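You operate a simulated robot arm through the tools that you are given. There is no shell and no other tool. Be economical: measure what you need, move in short steps, check, and stop when the job is done.

The job below is to be done with a simulated two-armed robot. You get a single attempt, and the scene is never put back.

TASK
Set head 2 to the net weight of the jerrycan on the outfeed.
Fine: tare deck 2 with the empty jerrycan, move it to deck 1, roll the other onto deck 2. Set down upright: red-label jerrycan.
Where things are to end (x, y in the base frame): red-label jerrycan within 60 mm of [310, 580].

The check looks at the end state, three seconds after you hand in, the way a careful person would. Anything else that was tipped, shoved, dropped, spilled or broken makes it a failure.

THE ROBOT
Two 7-joint arms with two-finger parallel grippers on one trunk, on a base that drives. Base frame: it is fixed to the floor where the robot stands at the start and does not move with it; the origin is under the middle of the robot, x ahead of it, y to its left, z up. Readings come in mm, degrees, newtons and seconds.
The left shoulder is at the start at [50, 165, 1030], the right one opposite. With the tool pointing down near the work surface each hand reaches from about 100 to 520 mm from the robot's upright axis, wherever it stands, measured 20 degrees to its own side. Places, roughly: deck one [300, 600, 300]; rollers of deck one [300, 600, 400]. Payload 3.91 kg a hand.
The TCP of each hand is the grasp point between the finger pads, 30 mm short of the fingertips. In the tool frame z runs along the fingers and y along their closing line. The gripper opens to 110 mm. The fingers are 20 mm wide and 10 mm thick; the gripper's body (48 by 112 mm) begins 55 mm behind the TCP.
Orientation is told as [roll, pitch, yaw] about the base's x, y, z axes, in that order, counted from this pose: with the fingers straight down and closing along the base's y, the tool's x points along the base's -x, its y along +y and its z along -z.

THE INTERFACE
- The arms move only by the tool apply_moves. It takes "left_moves", "right_moves" or both (then of equal length, played together; a hand with none holds still); each is a list of rows, each an object of numbers (a shift or turn left out is 0, a gripper value left out holds the last): "jaw": the finger opening in mm, from 0 to 110; "x", "y", "z": the shift along the tool's x, y, z in mm; "wx", "wy", "wz": the turn, a rotation vector about the tool's x, y, z in degrees. In form: [{"jaw": .., "x": .., "y": .., "z": .., "wx": .., "wy": .., "wz": ..}, ...]. A call has 1 to 10 rows; each row is the pose to reach, as a shift and turn from the pose commanded when the call began, along the tool's axes at that moment. Rows are played at 5 a second. More than 50 mm and 8.6 degrees between two rows, or a gripper value outside its range, and nothing of the call is played. Where a pose cannot be reached the arm comes as near as it can. A force on the tool above 40 N (or 10 N above the force at the start of the call, whichever is more), or a blocked arm, ends the call early, and 0.2 s more pass. Each finger travels about 45 mm/s and halts on what it meets, pressing with about 40 N; the grip force reading is that of the motor and also rises with nothing between the fingers. The clock runs only during rows and for 0.2 s after the last one: add rows that repeat a pose to give the fingers time. It gives the time, the measured TCP pose, the force on the tool (base axes), the opening and the grip force at its end, in the units of the frame above (readings bear some noise), with the torque about the TCP (base axes, N m) and any sound that the robot's microphone picked up, and new pictures: "pictures" is both (left out), scene, wrist or none (wrist: the cameras of the hands that moved).
- Cameras (640 x 400 px; columns grow to the right, rows downward): "scene" is now at [119.1, 14.8, 1224.4]; the picture's right is [0.15, -0.99, 0.00], its down [-0.35, -0.05, -0.93] and it looks along [0.92, 0.14, -0.36] (base axes); focal length 214 px, centre (320, 200). "left" rides on the left gripper at [72, -17, -103] in its tool frame; the picture's right is [0.23, 0.97, 0.00], its down [-0.76, 0.18, -0.62] and it looks along [-0.61, 0.14, 0.78] (tool axes); focal length 222 px, centre (320, 200). "right" rides on the right gripper at [72, 17, -103] in its tool frame; the picture's right is [-0.23, 0.97, 0.00], its down [-0.76, -0.18, -0.62] and it looks along [-0.61, -0.14, 0.78] (tool axes); focal length 222 px, centre (320, 200). There is no depth. A picture from a camera that has moved, and an enlarged one, comes with that camera's place and axes in the base frame and with its lens.
- slide_trunk(by): slides the trunk up (or, below 0, down) by that many mm; the arms and the scene camera ride with it, the base frame stays. It gives what a move gives, with no picture.
- base_move(legs): drives the robot by 1 to 6 legs, each [ahead, left, turn to the left] in mm, mm and degrees, along the robot's own axes; the way and the turn of a leg run together, so that a leg with both is an arc; at most 1500 mm and 180 degrees a leg. The arms and the cameras ride along, it lands a little off, and it stops where it bumps. It gives what a move gives, and a new picture of the scene camera.
- head_to(pan, tilt): turns the head with the scene camera to pan (to the left, within 80 degrees either way) and tilt (down, from -29 to 69), counted from straight ahead of the robot. It gives what a move gives, and a new picture of the scene camera.
- inspect(camera, box): a new picture of the part [left, top, right, bottom] of that camera's present view, enlarged. No time passes.
- close_job(): hands the job in; it is judged then, once.

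Work in short steps. Places have to be worked out from the pictures, the camera data and where the tool is seen: move nearer, look again, correct. Check each grasp and each placing, and mend what went wrong. You have 120 turns and 260 pictures in all, those below and enlarged ones among them. Open the grippers and draw the arms clear of the work before you hand the job in, unless the task says otherwise; then end with one line.

The tools are called after ">>>" as name(argument=value, ...) on one line, values as JSON. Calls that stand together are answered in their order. apply_moves: Moves the arms, as the interface text tells. Its arguments: {"type":"object","properties":{"left_moves":{"type":"array"},"right_moves":{"type":"array"},"pictures":{"type":"string","enum":["both","scene","wrist","none"]}},"required":[]} The other tools are called the same way: slide_trunk (by) slides the trunk up or down; base_move (legs) drives the base; head_to (pan, tilt) turns the head that bears the scene camera; inspect (camera, box) takes an enlarged picture of a part of a camera's view; close_job () hands the job in.

At the start:

```text
t: 0.0
left_tool_pos: [560.8, 177.7, 1000.3]
left_orientation: [0.0, -0.1, 0.1]
left_force: [-0.6, -0.7, -0.1]
left_moment: [0.02, 0.0, -0.02]
left_width: 110.0
left_grip_force: 0.1
right_tool_pos: [551.5, -199.7, 1000.3]
right_orientation: [0.0, 0.0, -0.1]
right_force: [0.2, -0.1, -0.2]
right_moment: [0.04, 0.0, -0.02]
right_width: 110.0
right_grip_force: 0.1
trunk travel left (down, up): [-250.0, 253.0]
robot x, y, heading: [-0.7, -2.3, -0.1]
head pan, tilt: [8.8, 20.9]
```

scene: 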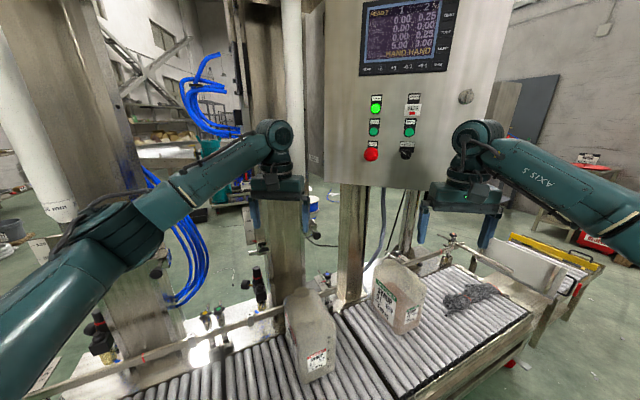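
right: 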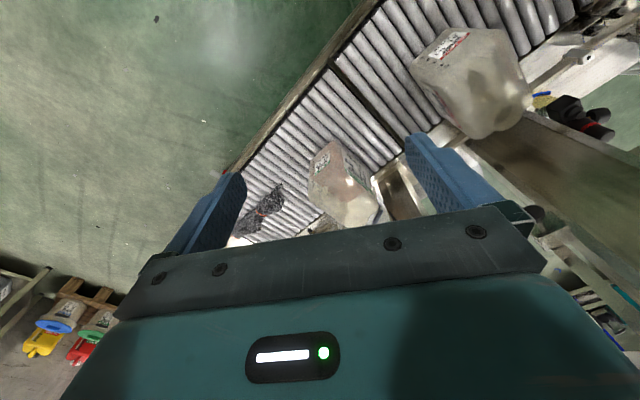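
left: 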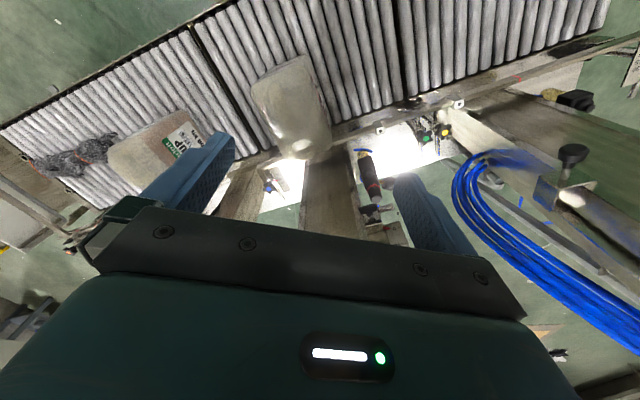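

I start by looking closer at the panel and the decks.

>>> inspect(camera="scene", box=[350, 0, 480, 80])

>>> inspect(camera="scene", box=[350, 80, 480, 170])

>>> inspect(camera="scene", box=[260, 230, 540, 400])

>>> head_to(pan=20, tilt=55)

```text
4.92 times, centred on (415, 40) of scene
camera zoom: at [119.1, 14.8, 1224.4], right [0.15, -0.99, 0.0], down [-0.35, -0.05, -0.93], along [0.92, 0.14, -0.36], focal length 1056 px, centre (-148, 988)
```

zoom: 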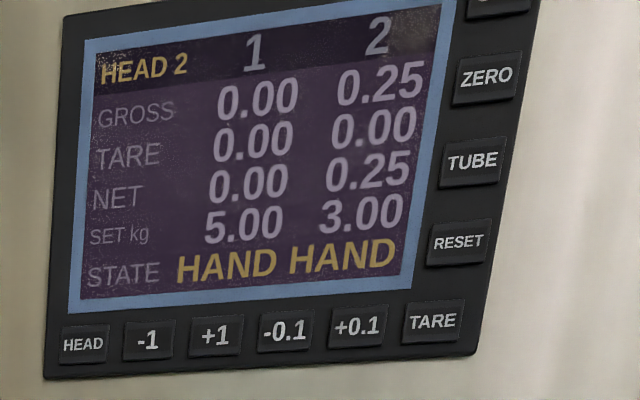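

```text
4.44 times, centred on (415, 125) of scene
camera zoom: at [119.1, 14.8, 1224.4], right [0.15, -0.99, 0.0], down [-0.35, -0.05, -0.93], along [0.92, 0.14, -0.36], focal length 953 px, centre (-102, 533)
```

zoom: 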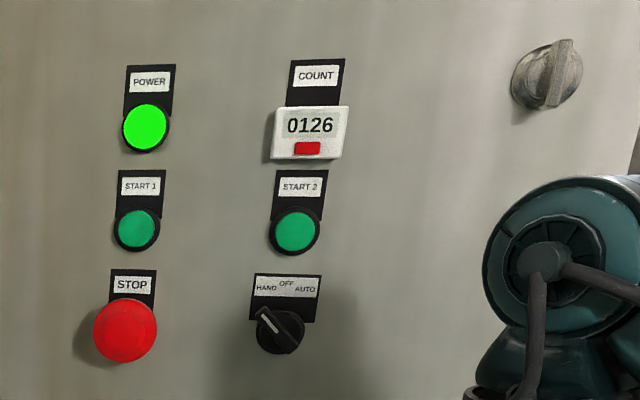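

```text
2.29 times, centred on (400, 315) of scene
camera zoom: at [119.1, 14.8, 1224.4], right [0.15, -0.99, 0.0], down [-0.35, -0.05, -0.93], along [0.92, 0.14, -0.36], focal length 490 px, centre (137, -63)
```

zoom: 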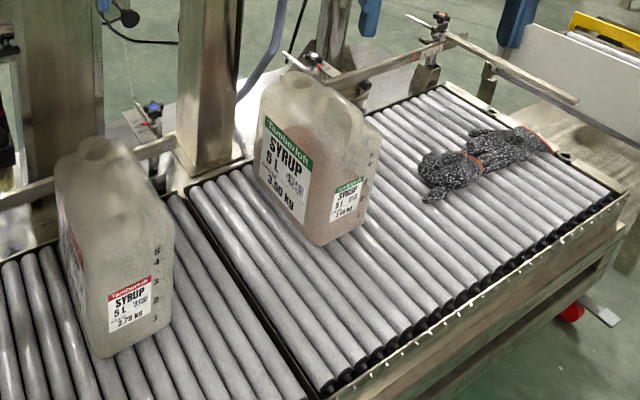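

```text
t: 1.0
left_tool_pos: [562.8, 176.3, 1000.2]
left_orientation: [0.0, 0.0, 0.3]
left_force: [-0.1, -0.1, 0.4]
left_moment: [0.01, -0.01, 0.02]
left_width: 110.1
left_grip_force: 0.1
right_tool_pos: [551.5, -199.2, 999.7]
right_orientation: [0.0, 0.0, -0.1]
right_force: [-0.2, -0.4, 0.7]
right_moment: [-0.02, -0.03, 0.03]
right_width: 110.0
right_grip_force: 0.0
trunk travel left (down, up): [-250.0, 253.0]
robot x, y, heading: [-3.5, -2.1, 0.2]
head pan, tilt: [20.0, 55.0]
camera scene: at [95.0, 25.3, 1173.8], right [0.34, -0.94, 0.0], down [-0.77, -0.28, -0.57], along [0.54, 0.2, -0.82], focal length 214 px, centre (320, 200)
```

scene: 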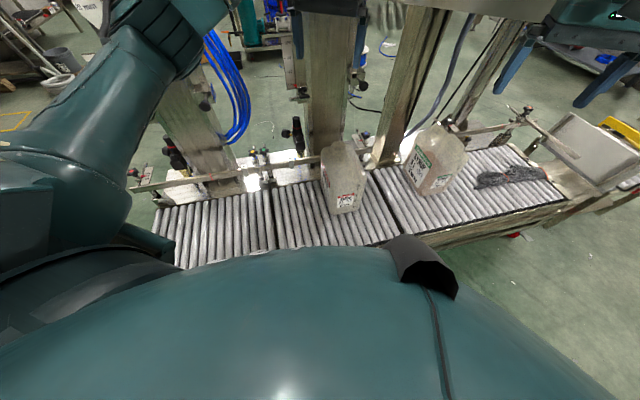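

The conveyor line runs diagonally (about 30° off). Before I reposition I'll zoom in on the labels and decks, then back off and turn to face the line squarely.

>>> inspect(camera="scene", box=[300, 110, 480, 230])

>>> base_move(legs=[[-250, 0, 0], [0, 0, 30]])

>>> head_to(pan=0, tilt=30)

```text
3.33 times, centred on (390, 170) of scene
camera zoom: at [95.0, 25.3, 1173.8], right [0.34, -0.94, 0.0], down [-0.77, -0.28, -0.57], along [0.54, 0.2, -0.82], focal length 715 px, centre (87, 300)
```

zoom: 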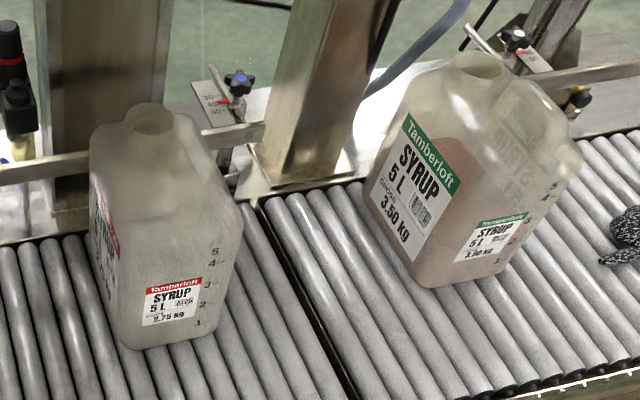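

```text
t: 4.3
left_tool_pos: [147.0, 432.3, 1000.1]
left_orientation: [-0.1, 0.0, 30.0]
left_force: [-0.1, 0.0, -0.5]
left_moment: [-0.01, -0.02, 0.0]
left_width: 110.1
left_grip_force: 0.1
right_tool_pos: [325.6, 101.8, 999.7]
right_orientation: [0.0, 0.0, 29.9]
right_force: [0.1, 0.2, 0.1]
right_moment: [0.01, 0.02, 0.04]
right_width: 109.8
right_grip_force: 0.0
trunk travel left (down, up): [-250.0, 253.0]
robot x, y, heading: [-250.1, -1.6, 30.0]
head pan, tilt: [20.0, 55.0]
camera scene: at [-181.8, 70.3, 1173.7], right [0.76, -0.64, 0.0], down [-0.53, -0.63, -0.57], along [0.37, 0.44, -0.82], focal length 214 px, centre (320, 200)
```

scene: 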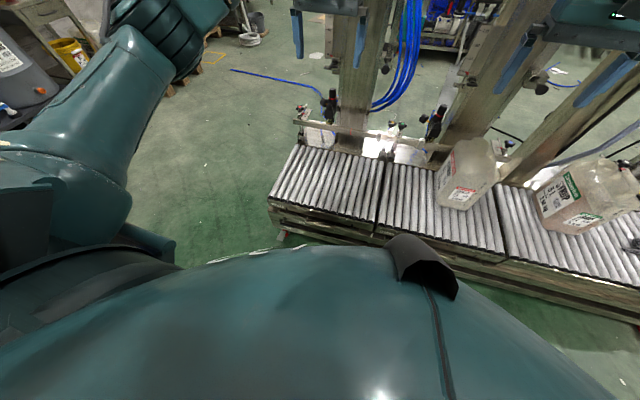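

```text
t: 5.2
left_tool_pos: [147.1, 432.2, 999.6]
left_orientation: [0.0, 0.0, 30.1]
left_force: [0.1, -0.9, -0.1]
left_moment: [-0.01, 0.02, 0.01]
left_width: 110.2
left_grip_force: 0.0
right_tool_pos: [327.1, 101.5, 1000.9]
right_orientation: [0.0, 0.0, 29.9]
right_force: [-0.2, -0.2, 0.0]
right_moment: [0.01, 0.0, 0.0]
right_width: 109.9
right_grip_force: 0.0
trunk travel left (down, up): [-250.0, 253.0]
robot x, y, heading: [-250.0, 0.1, 29.7]
head pan, tilt: [0.0, 30.0]
camera scene: at [-149.9, 60.2, 1209.7], right [0.5, -0.87, 0.0], down [-0.43, -0.25, -0.87], along [0.75, 0.43, -0.5], focal length 214 px, centre (320, 200)
```

scene: 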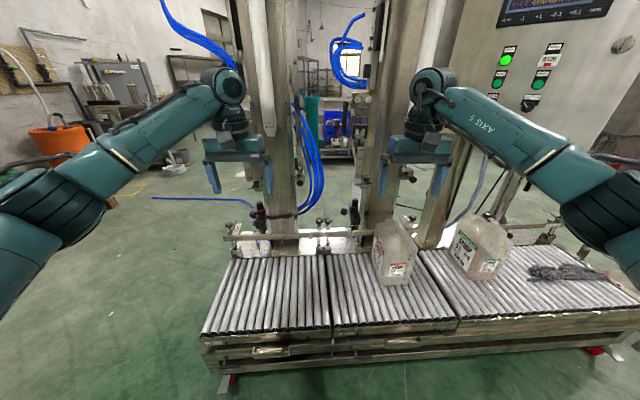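

The line's angle computes to about 33°. I'll square up and drive sideways to the right, in front of the control panel, keeping clear of the conveyor's front edge.

>>> base_move(legs=[[0, 0, 3.3], [80, -640, 0]])

>>> head_to(pan=-10, tilt=0)

```text
t: 11.7
left_tool_pos: [538.1, -34.2, 999.9]
left_orientation: [0.0, 0.0, 33.2]
left_force: [-0.2, 0.5, -0.5]
left_moment: [0.0, -0.01, -0.01]
left_width: 110.2
left_grip_force: 0.0
right_tool_pos: [736.4, -355.5, 999.8]
right_orientation: [0.0, 0.0, 33.1]
right_force: [0.4, -0.7, -0.8]
right_moment: [0.01, 0.02, 0.0]
right_width: 109.8
right_grip_force: 0.1
trunk travel left (down, up): [-250.0, 253.0]
robot x, y, heading: [164.9, -491.4, 32.9]
head pan, tilt: [0.0, 30.0]
camera scene: at [262.4, -422.6, 1209.7], right [0.55, -0.84, 0.0], down [-0.42, -0.27, -0.87], along [0.73, 0.47, -0.5], focal length 214 px, centre (320, 200)
```

scene: 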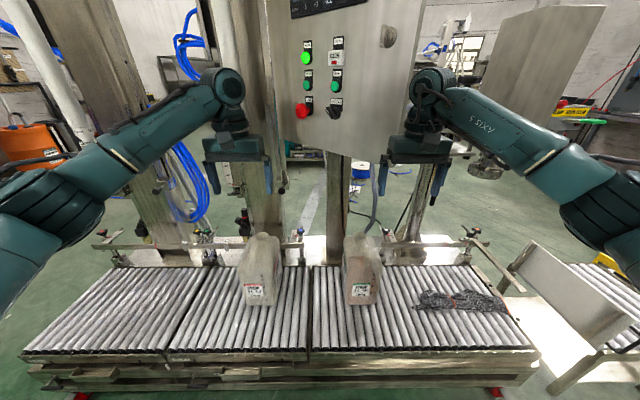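

```text
t: 12.6
left_tool_pos: [537.3, -33.6, 999.3]
left_orientation: [0.0, 0.1, 33.3]
left_force: [-0.1, -0.6, 0.2]
left_moment: [-0.02, 0.02, -0.01]
left_width: 110.0
left_grip_force: 0.0
right_tool_pos: [735.6, -354.5, 1000.6]
right_orientation: [-0.1, 0.0, 33.1]
right_force: [0.4, -0.4, -0.6]
right_moment: [-0.04, 0.0, 0.0]
right_width: 110.1
right_grip_force: 0.0
trunk travel left (down, up): [-250.0, 253.0]
robot x, y, heading: [166.5, -488.5, 32.9]
head pan, tilt: [-10.0, 0.0]
camera scene: at [269.4, -436.6, 1258.0], right [0.39, -0.92, 0.0], down [0.0, 0.0, -1.0], along [0.92, 0.39, 0.0], focal length 214 px, centre (320, 200)
```

scene: 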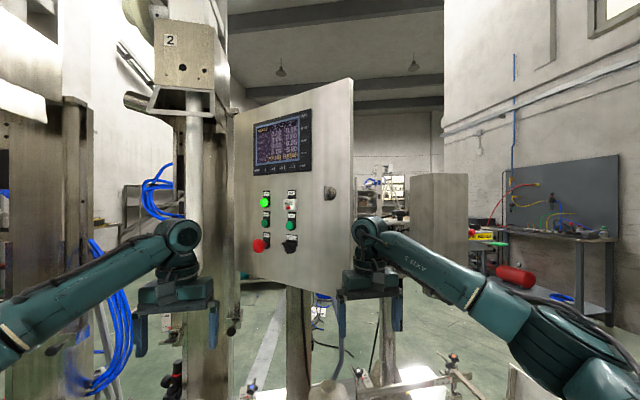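

The panel stands at its own angle (right side nearer). I zoom in for exact button pixels.

>>> inspect(camera="scene", box=[240, 90, 350, 190])

>>> inspect(camera="scene", box=[230, 180, 350, 290])

```text
4.00 times, centred on (295, 140) of scene
camera zoom: at [269.4, -436.6, 1258.0], right [0.39, -0.92, 0.0], down [0.0, 0.0, -1.0], along [0.92, 0.39, 0.0], focal length 858 px, centre (420, 440)
```

zoom: 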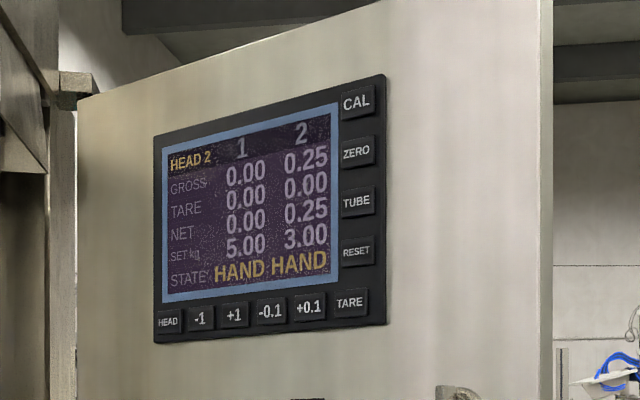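

```text
3.64 times, centred on (290, 235) of scene
camera zoom: at [269.4, -436.6, 1258.0], right [0.39, -0.92, 0.0], down [0.0, 0.0, -1.0], along [0.92, 0.39, 0.0], focal length 780 px, centre (429, 73)
```

zoom: 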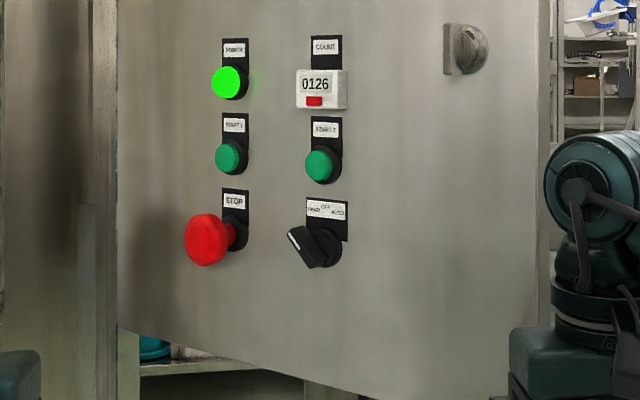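

TARE is at about [765,-178,1347] and HEAD at [793,-9,1347]; the panel faces a heading of about -9.4°. My right hand is very close to the panel's edge, so I back off first, then raise the trunk.

>>> base_move(legs=[[-200, 0, 0]])

>>> apply_moves(left_moves=[{"wy": -8.5, "jaw": 60}, {"wy": -17, "jaw": 40}, {"wy": -25.5, "jaw": 20}, {"wy": -34, "jaw": 0}, {"wy": -42.5}, {"wy": -51}, {"wy": -59.5}, {"wy": -68}, {"wy": -76.5}, {"wy": -85}], right_moves=[{"x": 30}, {"x": 60}, {"x": 90}, {"x": 120}, {"x": 150}, {"x": 180}, {"x": 200}, {"x": 200}, {"x": 200}, {"x": 200}], pictures="scene")

>>> slide_trunk(by=240)

```text
t: 14.2
left_tool_pos: [371.5, -143.8, 1000.5]
left_orientation: [-0.1, 0.0, 33.1]
left_force: [-0.7, 0.4, 0.4]
left_moment: [-0.04, -0.01, -0.02]
left_width: 110.1
left_grip_force: 0.1
right_tool_pos: [567.0, -465.7, 1000.2]
right_orientation: [0.0, -0.1, 33.0]
right_force: [0.2, 0.0, 0.4]
right_moment: [0.01, 0.0, 0.03]
right_width: 110.1
right_grip_force: 0.2
trunk travel left (down, up): [-250.0, 253.0]
robot x, y, heading: [0.1, -597.9, 32.9]
head pan, tilt: [-10.0, 0.0]
camera scene: at [101.8, -546.0, 1258.2], right [0.39, -0.92, 0.0], down [0.0, 0.0, -1.0], along [0.92, 0.39, 0.0], focal length 214 px, centre (320, 200)
```

scene: 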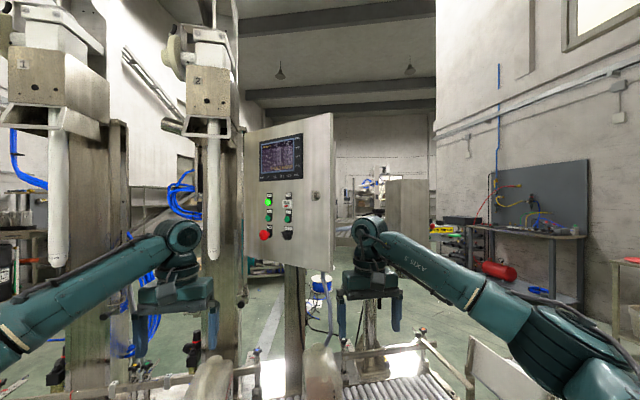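

```text
t: 16.4
left_tool_pos: [372.1, -144.3, 1000.9]
left_orientation: [0.2, -85.0, 32.8]
left_force: [-0.1, 0.0, -0.3]
left_moment: [-0.02, 0.02, 0.01]
left_width: 0.1
left_grip_force: 37.5
right_tool_pos: [399.9, -574.2, 1000.3]
right_orientation: [0.0, 0.0, 32.9]
right_force: [-0.2, 0.4, -0.8]
right_moment: [0.02, 0.01, 0.01]
right_width: 110.1
right_grip_force: 0.1
trunk travel left (down, up): [-250.0, 253.0]
robot x, y, heading: [-2.4, -601.3, 33.1]
head pan, tilt: [-10.0, 0.0]
camera scene: at [102.1, -545.7, 1258.1], right [0.39, -0.92, 0.0], down [0.0, 0.0, -1.0], along [0.92, 0.39, 0.0], focal length 214 px, centre (320, 200)
```

scene: 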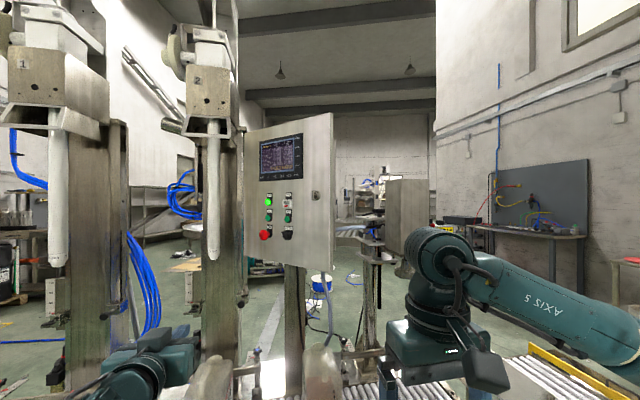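

```text
t: 18.9
left_tool_pos: [371.9, -143.2, 1240.3]
left_orientation: [0.1, -85.0, 32.9]
left_force: [0.1, -0.1, -0.2]
left_moment: [-0.01, -0.01, 0.05]
left_width: 0.0
left_grip_force: 38.1
right_tool_pos: [401.2, -574.0, 1239.6]
right_orientation: [0.0, 0.0, 32.9]
right_force: [0.8, 0.2, -0.2]
right_moment: [0.0, 0.01, 0.0]
right_width: 109.7
right_grip_force: 0.1
trunk travel left (down, up): [-490.0, 13.0]
robot x, y, heading: [-4.2, -600.9, 33.0]
head pan, tilt: [-10.0, 0.0]
```

The column lances are visible; the left hand points ahead. I finish orienting the left hand (level, yawed right) and draw it back before driving in.

>>> apply_moves(left_moves=[{"wy": -2.5, "z": -40}, {"wy": -5, "z": -80}, {"wy": -5, "z": -120}, {"wy": -5, "z": -150, "x": -30}, {"wy": -5, "z": -165, "x": -60}, {"wy": -5, "z": -165, "x": -90}], pictures="none")

>>> apply_moves(left_moves=[{"wx": 7}, {"wx": 14}, {"wx": 19.4}], pictures="none")

```text
t: 20.3
left_tool_pos: [274.7, -219.7, 1360.1]
left_orientation: [62.7, -90.0, -29.7]
left_force: [0.2, 0.4, 0.2]
left_moment: [0.0, -0.01, 0.06]
left_width: 0.2
left_grip_force: 38.3
left hand out of reach, approached as far as the arm can: row 3, 4, 5, 6
right_tool_pos: [399.8, -574.4, 1240.1]
right_orientation: [0.0, 0.1, 32.9]
right_force: [1.0, 0.0, -0.2]
right_moment: [-0.02, 0.01, 0.02]
right_width: 109.9
right_grip_force: 0.1
trunk travel left (down, up): [-490.0, 13.0]
robot x, y, heading: [-4.7, -599.5, 32.5]
head pan, tilt: [-10.0, 0.0]
```

```text
t: 21.1
left_tool_pos: [275.6, -220.1, 1361.3]
left_orientation: [133.6, -90.0, -120.1]
left_force: [0.4, -0.4, -0.4]
left_moment: [-0.03, -0.03, 0.01]
left_width: 0.0
left_grip_force: 37.8
left hand out of reach, approached as far as the arm can: row 1, 2
right_tool_pos: [400.4, -574.5, 1240.1]
right_orientation: [0.0, 0.0, 32.9]
right_force: [-0.7, 0.4, 0.7]
right_moment: [0.01, -0.01, -0.02]
right_width: 109.8
right_grip_force: 0.1
trunk travel left (down, up): [-490.0, 13.0]
robot x, y, heading: [1.1, -595.6, 32.9]
head pan, tilt: [-10.0, 0.0]
```

The hand's heading is right relative to the robot. Now I turn and drive in to about 60 mm fingertip clearance from the panel.

>>> base_move(legs=[[0, 0, -23], [290, 154, 0]])

>>> head_to(pan=15, tilt=10)

```text
t: 24.5
left_tool_pos: [658.8, -159.0, 1360.3]
left_orientation: [-24.0, -90.0, 14.5]
left_force: [-0.1, -0.2, -1.0]
left_moment: [0.0, -0.03, -0.02]
left_width: 0.0
left_grip_force: 37.5
right_tool_pos: [636.4, -533.8, 1240.3]
right_orientation: [0.0, 0.0, 9.8]
right_force: [-0.9, 0.6, -0.2]
right_moment: [-0.02, 0.03, -0.04]
right_width: 110.0
right_grip_force: 0.1
trunk travel left (down, up): [-490.0, 13.0]
robot x, y, heading: [255.2, -396.5, 9.8]
head pan, tilt: [-10.0, 0.0]
camera scene: at [372.2, -390.7, 1498.0], right [0.0, -1.0, 0.0], down [0.0, 0.0, -1.0], along [1.0, 0.0, 0.0], focal length 214 px, centre (320, 200)
```

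scene: 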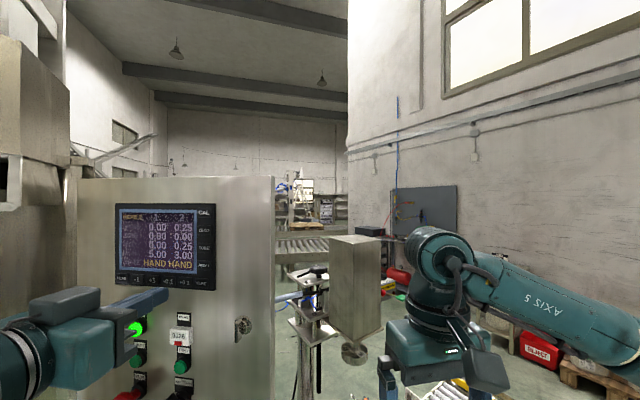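

```text
t: 25.4
left_tool_pos: [660.3, -159.1, 1361.5]
left_orientation: [38.8, -90.1, -48.2]
left_force: [-0.4, 0.0, 0.4]
left_moment: [-0.01, -0.06, -0.02]
left_width: 0.3
left_grip_force: 37.9
right_tool_pos: [634.4, -534.3, 1240.1]
right_orientation: [0.0, 0.1, 9.8]
right_force: [0.0, -0.1, -0.3]
right_moment: [-0.01, 0.03, 0.02]
right_width: 110.0
right_grip_force: 0.1
trunk travel left (down, up): [-490.0, 13.0]
robot x, y, heading: [253.8, -397.4, 9.8]
head pan, tilt: [15.0, 10.0]
camera scene: at [366.1, -351.9, 1482.1], right [0.42, -0.91, 0.0], down [-0.16, -0.07, -0.98], along [0.89, 0.41, -0.17], focal length 214 px, centre (320, 200)
```

scene: 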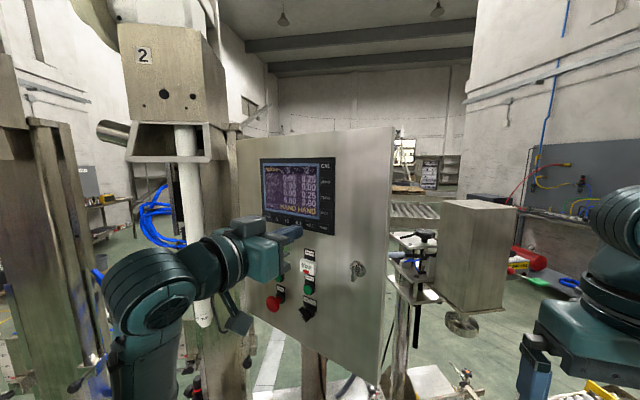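

The view is good. I zoom on the panel and fingertips to refine positions, and check the wrist view.

>>> inspect(camera="scene", box=[240, 150, 350, 260])

>>> inspect(camera="left", box=[0, 0, 640, 400])

```text
3.64 times, centred on (295, 205) of scene
camera zoom: at [366.1, -351.9, 1482.1], right [0.42, -0.91, 0.0], down [-0.16, -0.07, -0.98], along [0.89, 0.41, -0.17], focal length 780 px, centre (411, 182)
```

zoom: 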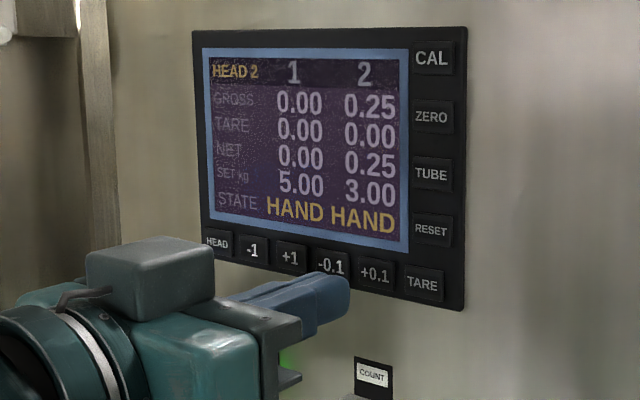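

```text
1.00 times, centred on (320, 200) of left (not enlarged: the box is as wide or as high as the picture)
camera zoom: at [554.8, -158.2, 1287.4], right [0.16, 0.96, -0.23], down [-0.58, 0.28, 0.76], along [0.79, 0.01, 0.61], focal length 222 px, centre (320, 200)
```

zoom: 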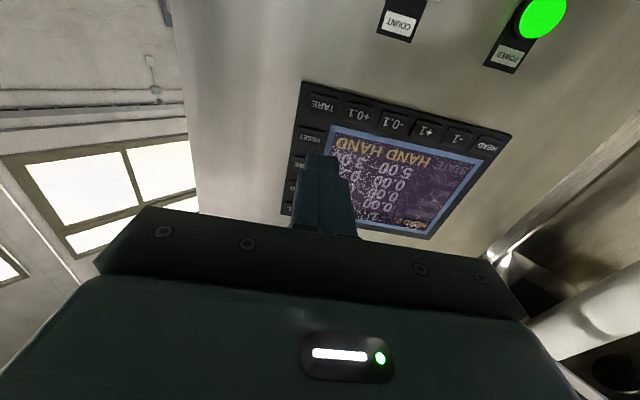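

Three views agree: TARE is at [766,-177,1345]. I approach to about 20 mm short of it and check.

>>> apply_moves(left_moves=[{"x": 16, "z": 10}, {"x": 16, "z": 35}, {"x": 16, "z": 58}, {"x": 16, "z": 58}], pictures="wrist")

>>> inspect(camera="scene", box=[240, 150, 350, 260])

```text
t: 26.4
left_tool_pos: [717.2, -169.2, 1344.8]
left_orientation: [1.1, -90.0, -10.7]
left_force: [-0.2, 0.3, 0.1]
left_moment: [0.02, -0.02, 0.01]
left_width: 0.2
left_grip_force: 37.5
right_tool_pos: [634.9, -534.7, 1241.5]
right_orientation: [-0.1, -0.1, 9.8]
right_force: [0.4, 0.4, 0.7]
right_moment: [-0.04, -0.01, -0.03]
right_width: 109.9
right_grip_force: 0.0
trunk travel left (down, up): [-490.0, 13.0]
robot x, y, heading: [253.4, -397.2, 9.5]
head pan, tilt: [15.0, 10.0]
camera left: at [612.4, -167.7, 1271.4], right [0.16, 0.96, -0.23], down [-0.58, 0.28, 0.76], along [0.79, 0.01, 0.61], focal length 222 px, centre (320, 200)
```

left: 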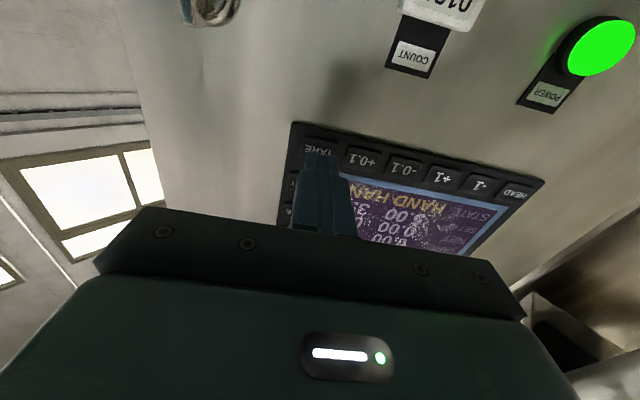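

```text
3.64 times, centred on (295, 205) of scene
camera zoom: at [365.9, -351.8, 1482.1], right [0.42, -0.91, 0.0], down [-0.16, -0.07, -0.98], along [0.89, 0.41, -0.17], focal length 780 px, centre (411, 182)
```

zoom: 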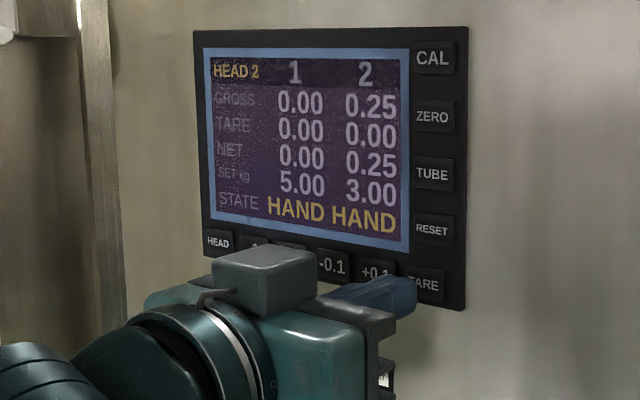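

Aim is good on TARE. I press in small steps, watching force, then retract.

>>> apply_moves(left_moves=[{"z": 8}, {"z": 14}, {"z": 18}, {"z": 20}, {"z": 22}], pictures="none")

>>> inspect(camera="scene", box=[240, 150, 350, 260])

```text
t: 27.6
left_tool_pos: [737.7, -170.7, 1346.1]
left_orientation: [158.1, -90.0, -167.5]
left_force: [-4.3, -0.2, -2.2]
left_moment: [0.0, 0.06, 0.02]
left_width: 0.1
left_grip_force: 37.7
right_tool_pos: [635.4, -533.6, 1240.7]
right_orientation: [-0.1, -0.1, 9.8]
right_force: [0.5, 0.6, 0.4]
right_moment: [0.01, -0.01, 0.0]
right_width: 110.0
right_grip_force: 0.0
trunk travel left (down, up): [-490.0, 13.0]
robot x, y, heading: [256.2, -393.1, 9.9]
head pan, tilt: [15.0, 10.0]
heard: click
```

```text
3.64 times, centred on (295, 205) of scene
camera zoom: at [365.1, -351.5, 1482.1], right [0.42, -0.91, 0.0], down [-0.16, -0.07, -0.98], along [0.89, 0.41, -0.17], focal length 780 px, centre (411, 182)
```

zoom: 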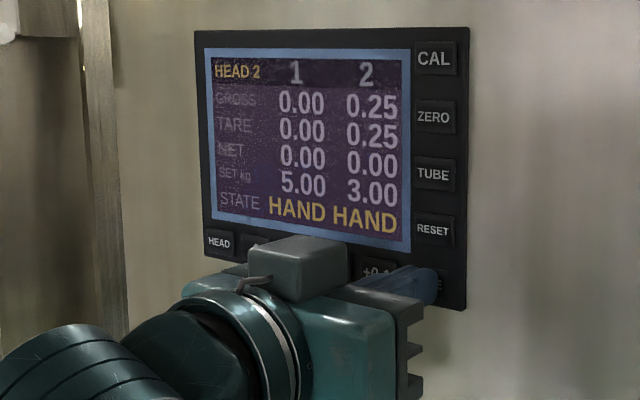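

TARE 2 now reads 0.25 and NET 0.00. I retract the finger, back the robot away and point the left hand down again.

>>> apply_moves(left_moves=[{"z": -30}, {"z": -70}, {"z": -80}], pictures="none")

>>> base_move(legs=[[-300, 0, 0]])

>>> apply_moves(left_moves=[{"wx": -7}, {"wx": -14}, {"wx": -19.4}], pictures="none")

>>> apply_moves(left_moves=[{"wy": 8.5, "z": 30}, {"wy": 17, "z": 50, "jaw": 30}, {"wy": 25.5, "z": 60, "jaw": 60}, {"wy": 34, "z": 60, "jaw": 90}, {"wy": 42.5, "z": 60, "jaw": 110}, {"wy": 51, "z": 60}, {"wy": 59.5, "z": 60}, {"wy": 68, "z": 60}, {"wy": 76.5, "z": 60}, {"wy": 85, "z": 60}], pictures="none")

```text
t: 28.4
left_tool_pos: [663.8, -158.6, 1346.6]
left_orientation: [-2.5, -90.0, -7.0]
left_force: [0.9, 0.2, -0.4]
left_moment: [0.0, -0.02, -0.03]
left_width: 0.0
left_grip_force: 37.8
left hand out of reach, approached as far as the arm can: row 3
right_tool_pos: [634.7, -534.0, 1239.6]
right_orientation: [0.0, 0.1, 9.9]
right_force: [-0.3, 0.7, -0.5]
right_moment: [0.0, -0.01, -0.01]
right_width: 109.8
right_grip_force: 0.1
trunk travel left (down, up): [-490.0, 13.0]
robot x, y, heading: [255.6, -393.8, 9.8]
head pan, tilt: [15.0, 10.0]
```

```text
t: 30.4
left_tool_pos: [367.7, -209.4, 1346.9]
left_orientation: [52.9, -90.0, -62.4]
left_force: [0.4, -0.1, -0.3]
left_moment: [-0.02, 0.01, -0.02]
left_width: 0.0
left_grip_force: 37.5
right_tool_pos: [339.7, -584.7, 1240.5]
right_orientation: [0.0, 0.0, 9.7]
right_force: [-0.3, -0.2, 0.5]
right_moment: [0.01, 0.02, 0.0]
right_width: 109.8
right_grip_force: 0.0
trunk travel left (down, up): [-490.0, 13.0]
robot x, y, heading: [-39.7, -446.2, 9.8]
head pan, tilt: [15.0, 10.0]
camera scene: at [70.4, -402.8, 1482.2], right [0.42, -0.91, 0.0], down [-0.16, -0.07, -0.98], along [0.89, 0.41, -0.17], focal length 214 px, centre (320, 200)
```

scene: 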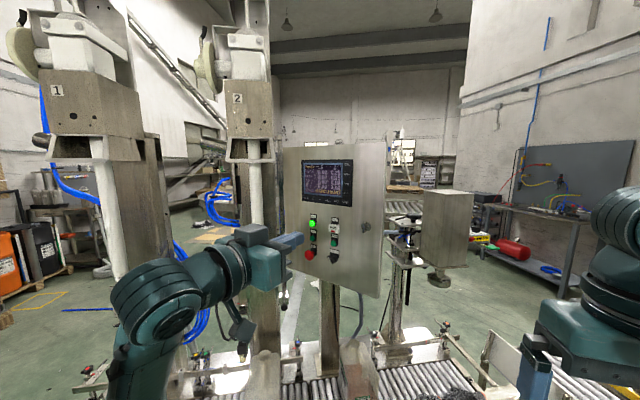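

```text
t: 31.2
left_tool_pos: [369.2, -211.1, 1347.2]
left_orientation: [56.3, -89.8, -46.2]
left_force: [0.2, -0.1, -0.4]
left_moment: [0.01, -0.01, 0.03]
left_width: 0.0
left_grip_force: 37.4
left hand out of reach, approached as far as the arm can: row 1, 2
right_tool_pos: [340.6, -585.5, 1240.1]
right_orientation: [0.0, 0.1, 9.8]
right_force: [0.7, -0.5, -0.7]
right_moment: [0.03, 0.02, -0.02]
right_width: 109.8
right_grip_force: 0.0
trunk travel left (down, up): [-490.0, 13.0]
robot x, y, heading: [-37.5, -443.8, 9.8]
head pan, tilt: [15.0, 10.0]
```

```text
t: 33.4
left_tool_pos: [427.5, -200.5, 1347.0]
left_orientation: [0.0, -4.8, 10.0]
left_force: [0.2, 0.1, 0.3]
left_moment: [0.01, 0.04, 0.01]
left_width: 110.0
left_grip_force: 0.0
right_tool_pos: [340.3, -585.4, 1240.2]
right_orientation: [0.0, -0.1, 9.8]
right_force: [0.3, -0.3, -0.8]
right_moment: [-0.01, 0.0, 0.0]
right_width: 110.4
right_grip_force: 0.1
trunk travel left (down, up): [-490.0, 13.0]
robot x, y, heading: [-37.8, -449.3, 9.9]
head pan, tilt: [15.0, 10.0]
```

I lower the trunk, then turn back square to the line and drive to a viewing position in front of the red-label can.

>>> slide_trunk(by=-420)

>>> base_move(legs=[[0, 0, 23], [230, -55, 0]])

>>> head_to(pan=0, tilt=50)

>>> apply_moves(left_moves=[{"wy": 5}], pictures="both")

```text
refused: -420 is not a number from -400 to 400
```

```text
t: 36.4
left_tool_pos: [518.7, 40.8, 1346.5]
left_orientation: [0.0, -4.9, 32.6]
left_force: [0.6, 0.1, -0.1]
left_moment: [-0.03, 0.02, -0.02]
left_width: 109.8
left_grip_force: 0.2
right_tool_pos: [586.1, -349.4, 1239.9]
right_orientation: [0.0, 0.1, 32.7]
right_force: [0.6, -0.4, 0.8]
right_moment: [-0.03, 0.03, 0.0]
right_width: 109.9
right_grip_force: 0.0
trunk travel left (down, up): [-490.0, 13.0]
robot x, y, heading: [182.0, -370.1, 32.4]
head pan, tilt: [15.0, 10.0]
camera scene: at [268.0, -284.4, 1482.0], right [0.74, -0.67, 0.0], down [-0.12, -0.13, -0.98], along [0.66, 0.73, -0.17], focal length 214 px, centre (320, 200)
```

scene: 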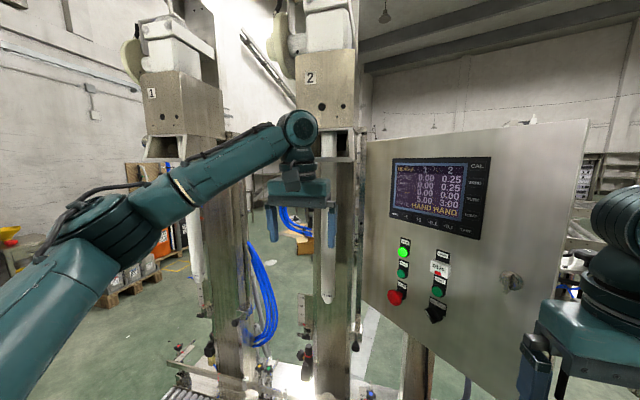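

```text
t: 37.5
left_tool_pos: [516.9, 40.5, 1346.8]
left_orientation: [0.0, -5.0, 32.7]
left_force: [1.2, 0.7, 0.4]
left_moment: [-0.02, 0.02, 0.01]
left_width: 110.0
left_grip_force: 0.1
right_tool_pos: [585.8, -349.2, 1240.6]
right_orientation: [0.0, 0.0, 32.6]
right_force: [0.5, 0.6, -0.3]
right_moment: [-0.03, -0.06, -0.01]
right_width: 110.0
right_grip_force: 0.1
trunk travel left (down, up): [-490.0, 13.0]
robot x, y, heading: [181.6, -366.0, 32.7]
head pan, tilt: [0.0, 50.0]
camera scene: at [269.5, -311.7, 1420.3], right [0.54, -0.84, 0.0], down [-0.64, -0.41, -0.64], along [0.54, 0.35, -0.77], focal length 214 px, centre (320, 200)
```

scene: 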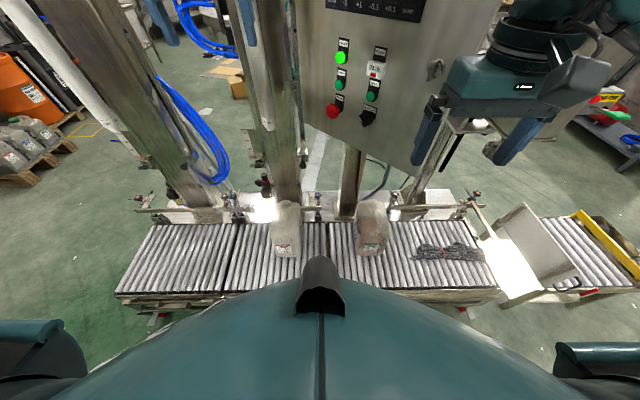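

```text
t: 37.9
left_tool_pos: [518.0, 39.1, 1346.9]
left_orientation: [-0.1, 0.2, 32.7]
left_force: [-0.2, -0.4, -0.1]
left_moment: [0.02, 0.02, -0.01]
left_width: 109.9
left_grip_force: 0.0
right_tool_pos: [585.1, -349.7, 1240.9]
right_orientation: [0.2, 0.0, 32.6]
right_force: [-0.2, -0.8, -0.2]
right_moment: [-0.01, 0.01, 0.02]
right_width: 109.8
right_grip_force: 0.0
trunk travel left (down, up): [-490.0, 13.0]
robot x, y, heading: [181.2, -365.9, 32.7]
head pan, tilt: [0.0, 50.0]
camera scene: at [269.8, -312.1, 1420.2], right [0.54, -0.84, 0.0], down [-0.65, -0.41, -0.64], along [0.54, 0.35, -0.77], focal length 214 px, centre (320, 200)
camera left: at [465.9, -13.0, 1449.5], right [-0.72, 0.7, 0.0], down [0.55, 0.56, 0.62], along [0.43, 0.45, -0.78], focal length 222 px, centre (320, 200)
```

scene: 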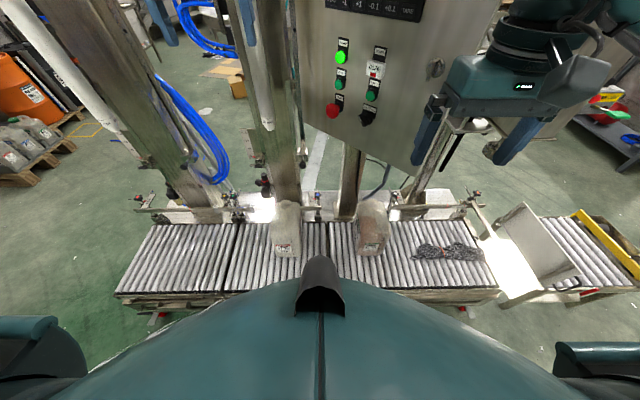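
left: 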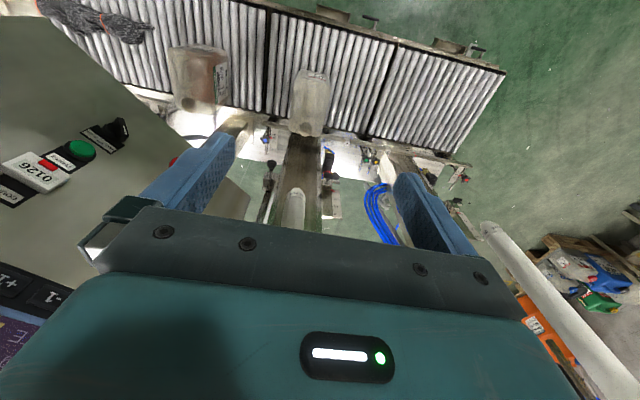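

All clear for lowering; I lower the trunk 400 and look with the wrist camera.

>>> slide_trunk(by=-400)

>>> apply_moves(left_moves=[{"x": 60}, {"x": 100}], pictures="both")

```text
t: 41.7
left_tool_pos: [518.0, 40.2, 946.8]
left_orientation: [0.0, 0.0, 32.7]
left_force: [-1.1, 0.4, -0.4]
left_moment: [0.05, 0.01, -0.01]
left_width: 109.8
left_grip_force: 0.0
right_tool_pos: [586.4, -349.0, 839.9]
right_orientation: [-0.1, 0.0, 32.6]
right_force: [0.5, 0.7, 0.1]
right_moment: [0.0, 0.04, 0.03]
right_width: 109.9
right_grip_force: 0.1
trunk travel left (down, up): [-90.0, 413.0]
robot x, y, heading: [182.3, -367.4, 32.6]
head pan, tilt: [0.0, 50.0]
```

```text
refused: row 1 steps farther than a row can; nothing moved
```

>>> apply_moves(left_moves=[{"x": 45}, {"x": 90}], pictures="both")

```text
t: 42.3
left_tool_pos: [441.7, -7.5, 947.0]
left_orientation: [-0.1, 0.0, 32.7]
left_force: [-0.1, 0.9, -0.4]
left_moment: [-0.03, -0.01, -0.03]
left_width: 110.1
left_grip_force: 0.0
right_tool_pos: [585.8, -349.6, 839.4]
right_orientation: [0.1, 0.1, 32.6]
right_force: [0.5, -0.6, -0.2]
right_moment: [0.02, -0.03, 0.01]
right_width: 110.0
right_grip_force: 0.2
trunk travel left (down, up): [-90.0, 413.0]
robot x, y, heading: [183.4, -368.3, 32.4]
head pan, tilt: [0.0, 50.0]
camera scene: at [269.5, -311.7, 1020.2], right [0.54, -0.84, 0.0], down [-0.65, -0.41, -0.64], along [0.54, 0.35, -0.77], focal length 214 px, centre (320, 200)
camera left: at [389.3, -61.3, 1049.5], right [-0.72, 0.7, 0.0], down [0.54, 0.56, 0.62], along [0.43, 0.45, -0.78], focal length 222 px, centre (320, 200)
```

scene: 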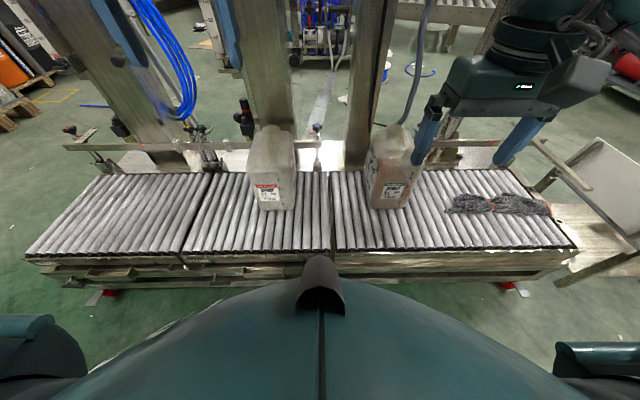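
left: 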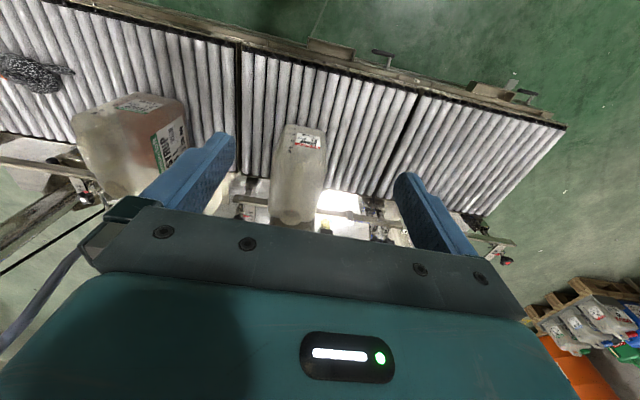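

I zoom on both cans to get their geometry.

>>> inspect(camera="scene", box=[230, 100, 330, 220])

>>> inspect(camera="scene", box=[330, 100, 430, 220])

>>> inspect(camera="left", box=[240, 110, 360, 250])

```text
3.33 times, centred on (280, 160) of scene
camera zoom: at [269.5, -311.7, 1020.2], right [0.54, -0.84, 0.0], down [-0.65, -0.41, -0.64], along [0.54, 0.35, -0.77], focal length 715 px, centre (453, 333)
```

zoom: 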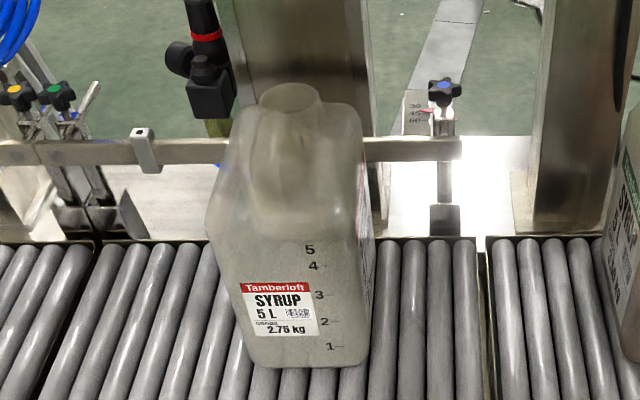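

```text
3.33 times, centred on (380, 160) of scene
camera zoom: at [269.5, -311.7, 1020.2], right [0.54, -0.84, 0.0], down [-0.65, -0.41, -0.64], along [0.54, 0.35, -0.77], focal length 715 px, centre (120, 333)
```

zoom: 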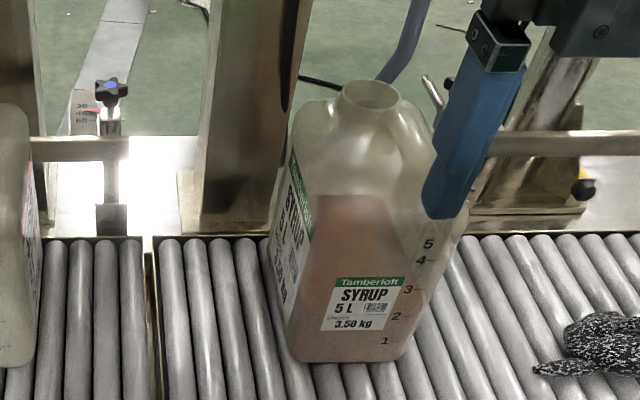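

```text
2.86 times, centred on (300, 180) of left
camera zoom: at [389.3, -61.3, 1049.5], right [-0.72, 0.7, 0.0], down [0.54, 0.56, 0.62], along [0.43, 0.45, -0.78], focal length 635 px, centre (377, 257)
```

zoom: 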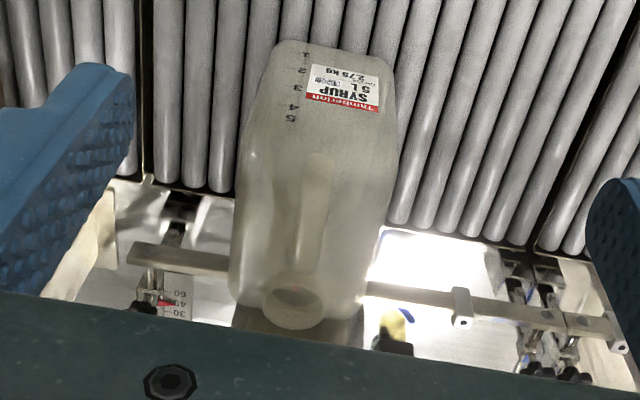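

The red can is aligned with the line, about 125 mm wide. It has a front-to-back handle bar at u≈552–634 and its mouth at z≈620. I drive nearer so the left hand can reach the handle.

>>> base_move(legs=[[120, -5, 0]])

>>> apply_moves(left_moves=[{"z": 40}, {"z": 80}, {"z": 120}, {"z": 150}], pictures="both")

>>> inspect(camera="left", box=[220, 60, 400, 240])

```text
t: 43.5
left_tool_pos: [544.8, 43.6, 946.9]
left_orientation: [0.0, 0.0, 32.3]
left_force: [0.7, 0.4, 0.3]
left_moment: [-0.01, -0.01, 0.01]
left_width: 110.1
left_grip_force: 0.0
right_tool_pos: [687.9, -299.2, 840.3]
right_orientation: [0.1, -0.1, 32.2]
right_force: [-0.1, 0.7, 0.0]
right_moment: [0.05, 0.02, 0.02]
right_width: 109.9
right_grip_force: 0.0
trunk travel left (down, up): [-90.0, 413.0]
robot x, y, heading: [282.8, -314.9, 32.2]
head pan, tilt: [0.0, 50.0]
camera scene: at [371.0, -258.6, 1020.2], right [0.53, -0.85, 0.0], down [-0.65, -0.41, -0.64], along [0.54, 0.34, -0.77], focal length 214 px, centre (320, 200)
```

scene: 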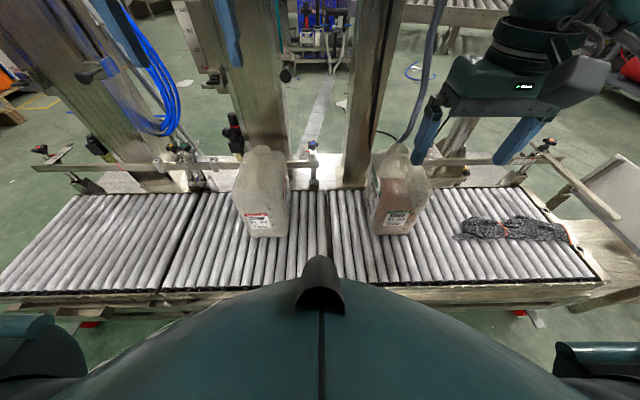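

```text
t: 44.5
left_tool_pos: [545.1, 42.9, 797.6]
left_orientation: [0.0, 0.0, 32.2]
left_force: [-0.7, 0.7, -0.5]
left_moment: [0.02, 0.01, -0.01]
left_width: 109.9
left_grip_force: 0.0
right_tool_pos: [686.7, -299.1, 839.7]
right_orientation: [0.1, 0.1, 32.2]
right_force: [-0.6, 0.2, -0.8]
right_moment: [0.05, -0.04, 0.01]
right_width: 110.0
right_grip_force: 0.1
trunk travel left (down, up): [-90.0, 413.0]
robot x, y, heading: [282.5, -315.8, 32.2]
head pan, tilt: [0.0, 50.0]
camera scene: at [371.2, -260.1, 1020.3], right [0.53, -0.85, 0.0], down [-0.65, -0.41, -0.64], along [0.54, 0.34, -0.77], focal length 214 px, centre (320, 200)
camera left: at [493.1, -10.1, 899.7], right [-0.71, 0.7, 0.0], down [0.55, 0.56, 0.62], along [0.44, 0.44, -0.78], focal length 222 px, centre (320, 200)
```

scene: 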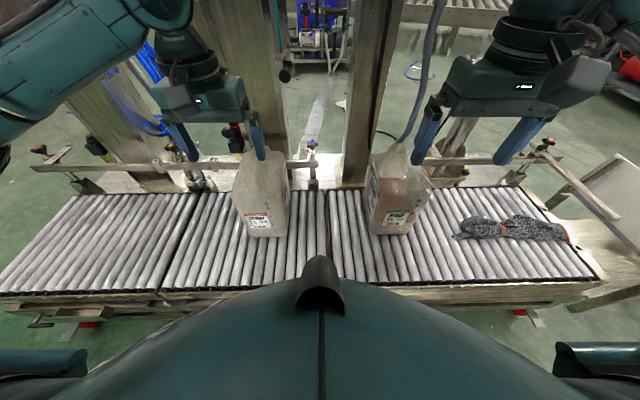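
left: 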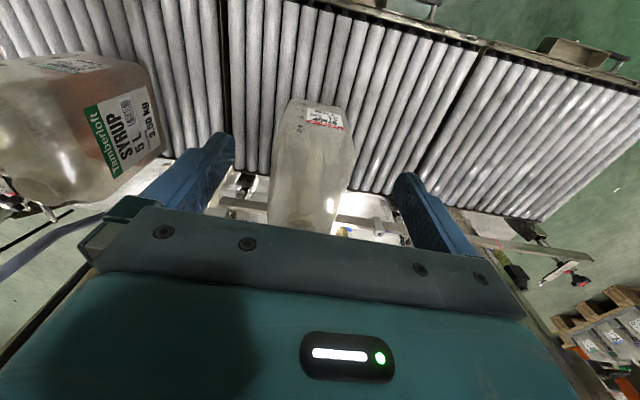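

```text
2.22 times, centred on (310, 150) of left
camera zoom: at [493.1, -10.1, 899.7], right [-0.71, 0.7, 0.0], down [0.55, 0.56, 0.62], along [0.44, 0.44, -0.78], focal length 494 px, centre (342, 311)
```

zoom: 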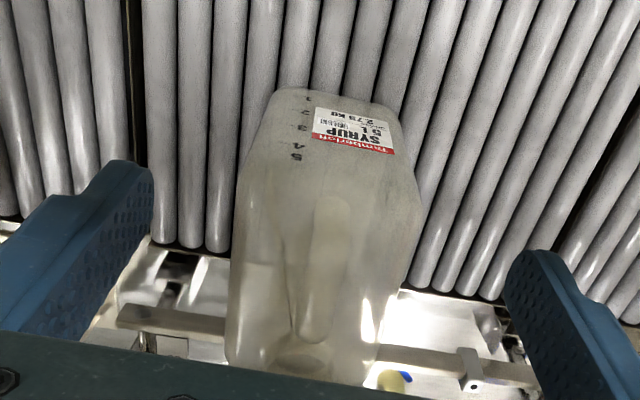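

I zoom into the scene view for the handle's shape.

>>> inspect(camera="scene", box=[220, 130, 300, 210])

>>> inspect(camera="scene", box=[360, 130, 440, 210])

```text
5.00 times, centred on (260, 170) of scene
camera zoom: at [371.2, -260.1, 1020.3], right [0.53, -0.85, 0.0], down [-0.65, -0.41, -0.64], along [0.54, 0.34, -0.77], focal length 1072 px, centre (620, 350)
```

zoom: 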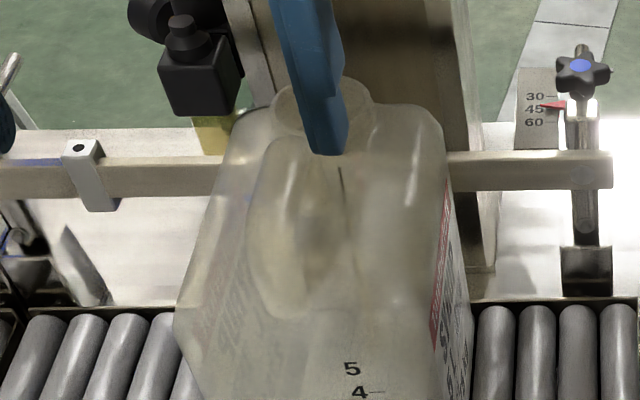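

```text
5.00 times, centred on (400, 170) of scene
camera zoom: at [371.2, -260.1, 1020.3], right [0.53, -0.85, 0.0], down [-0.65, -0.41, -0.64], along [0.54, 0.34, -0.77], focal length 1072 px, centre (-80, 350)
```

zoom: 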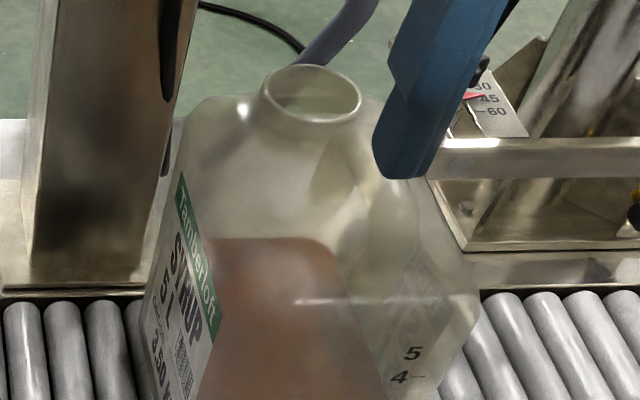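

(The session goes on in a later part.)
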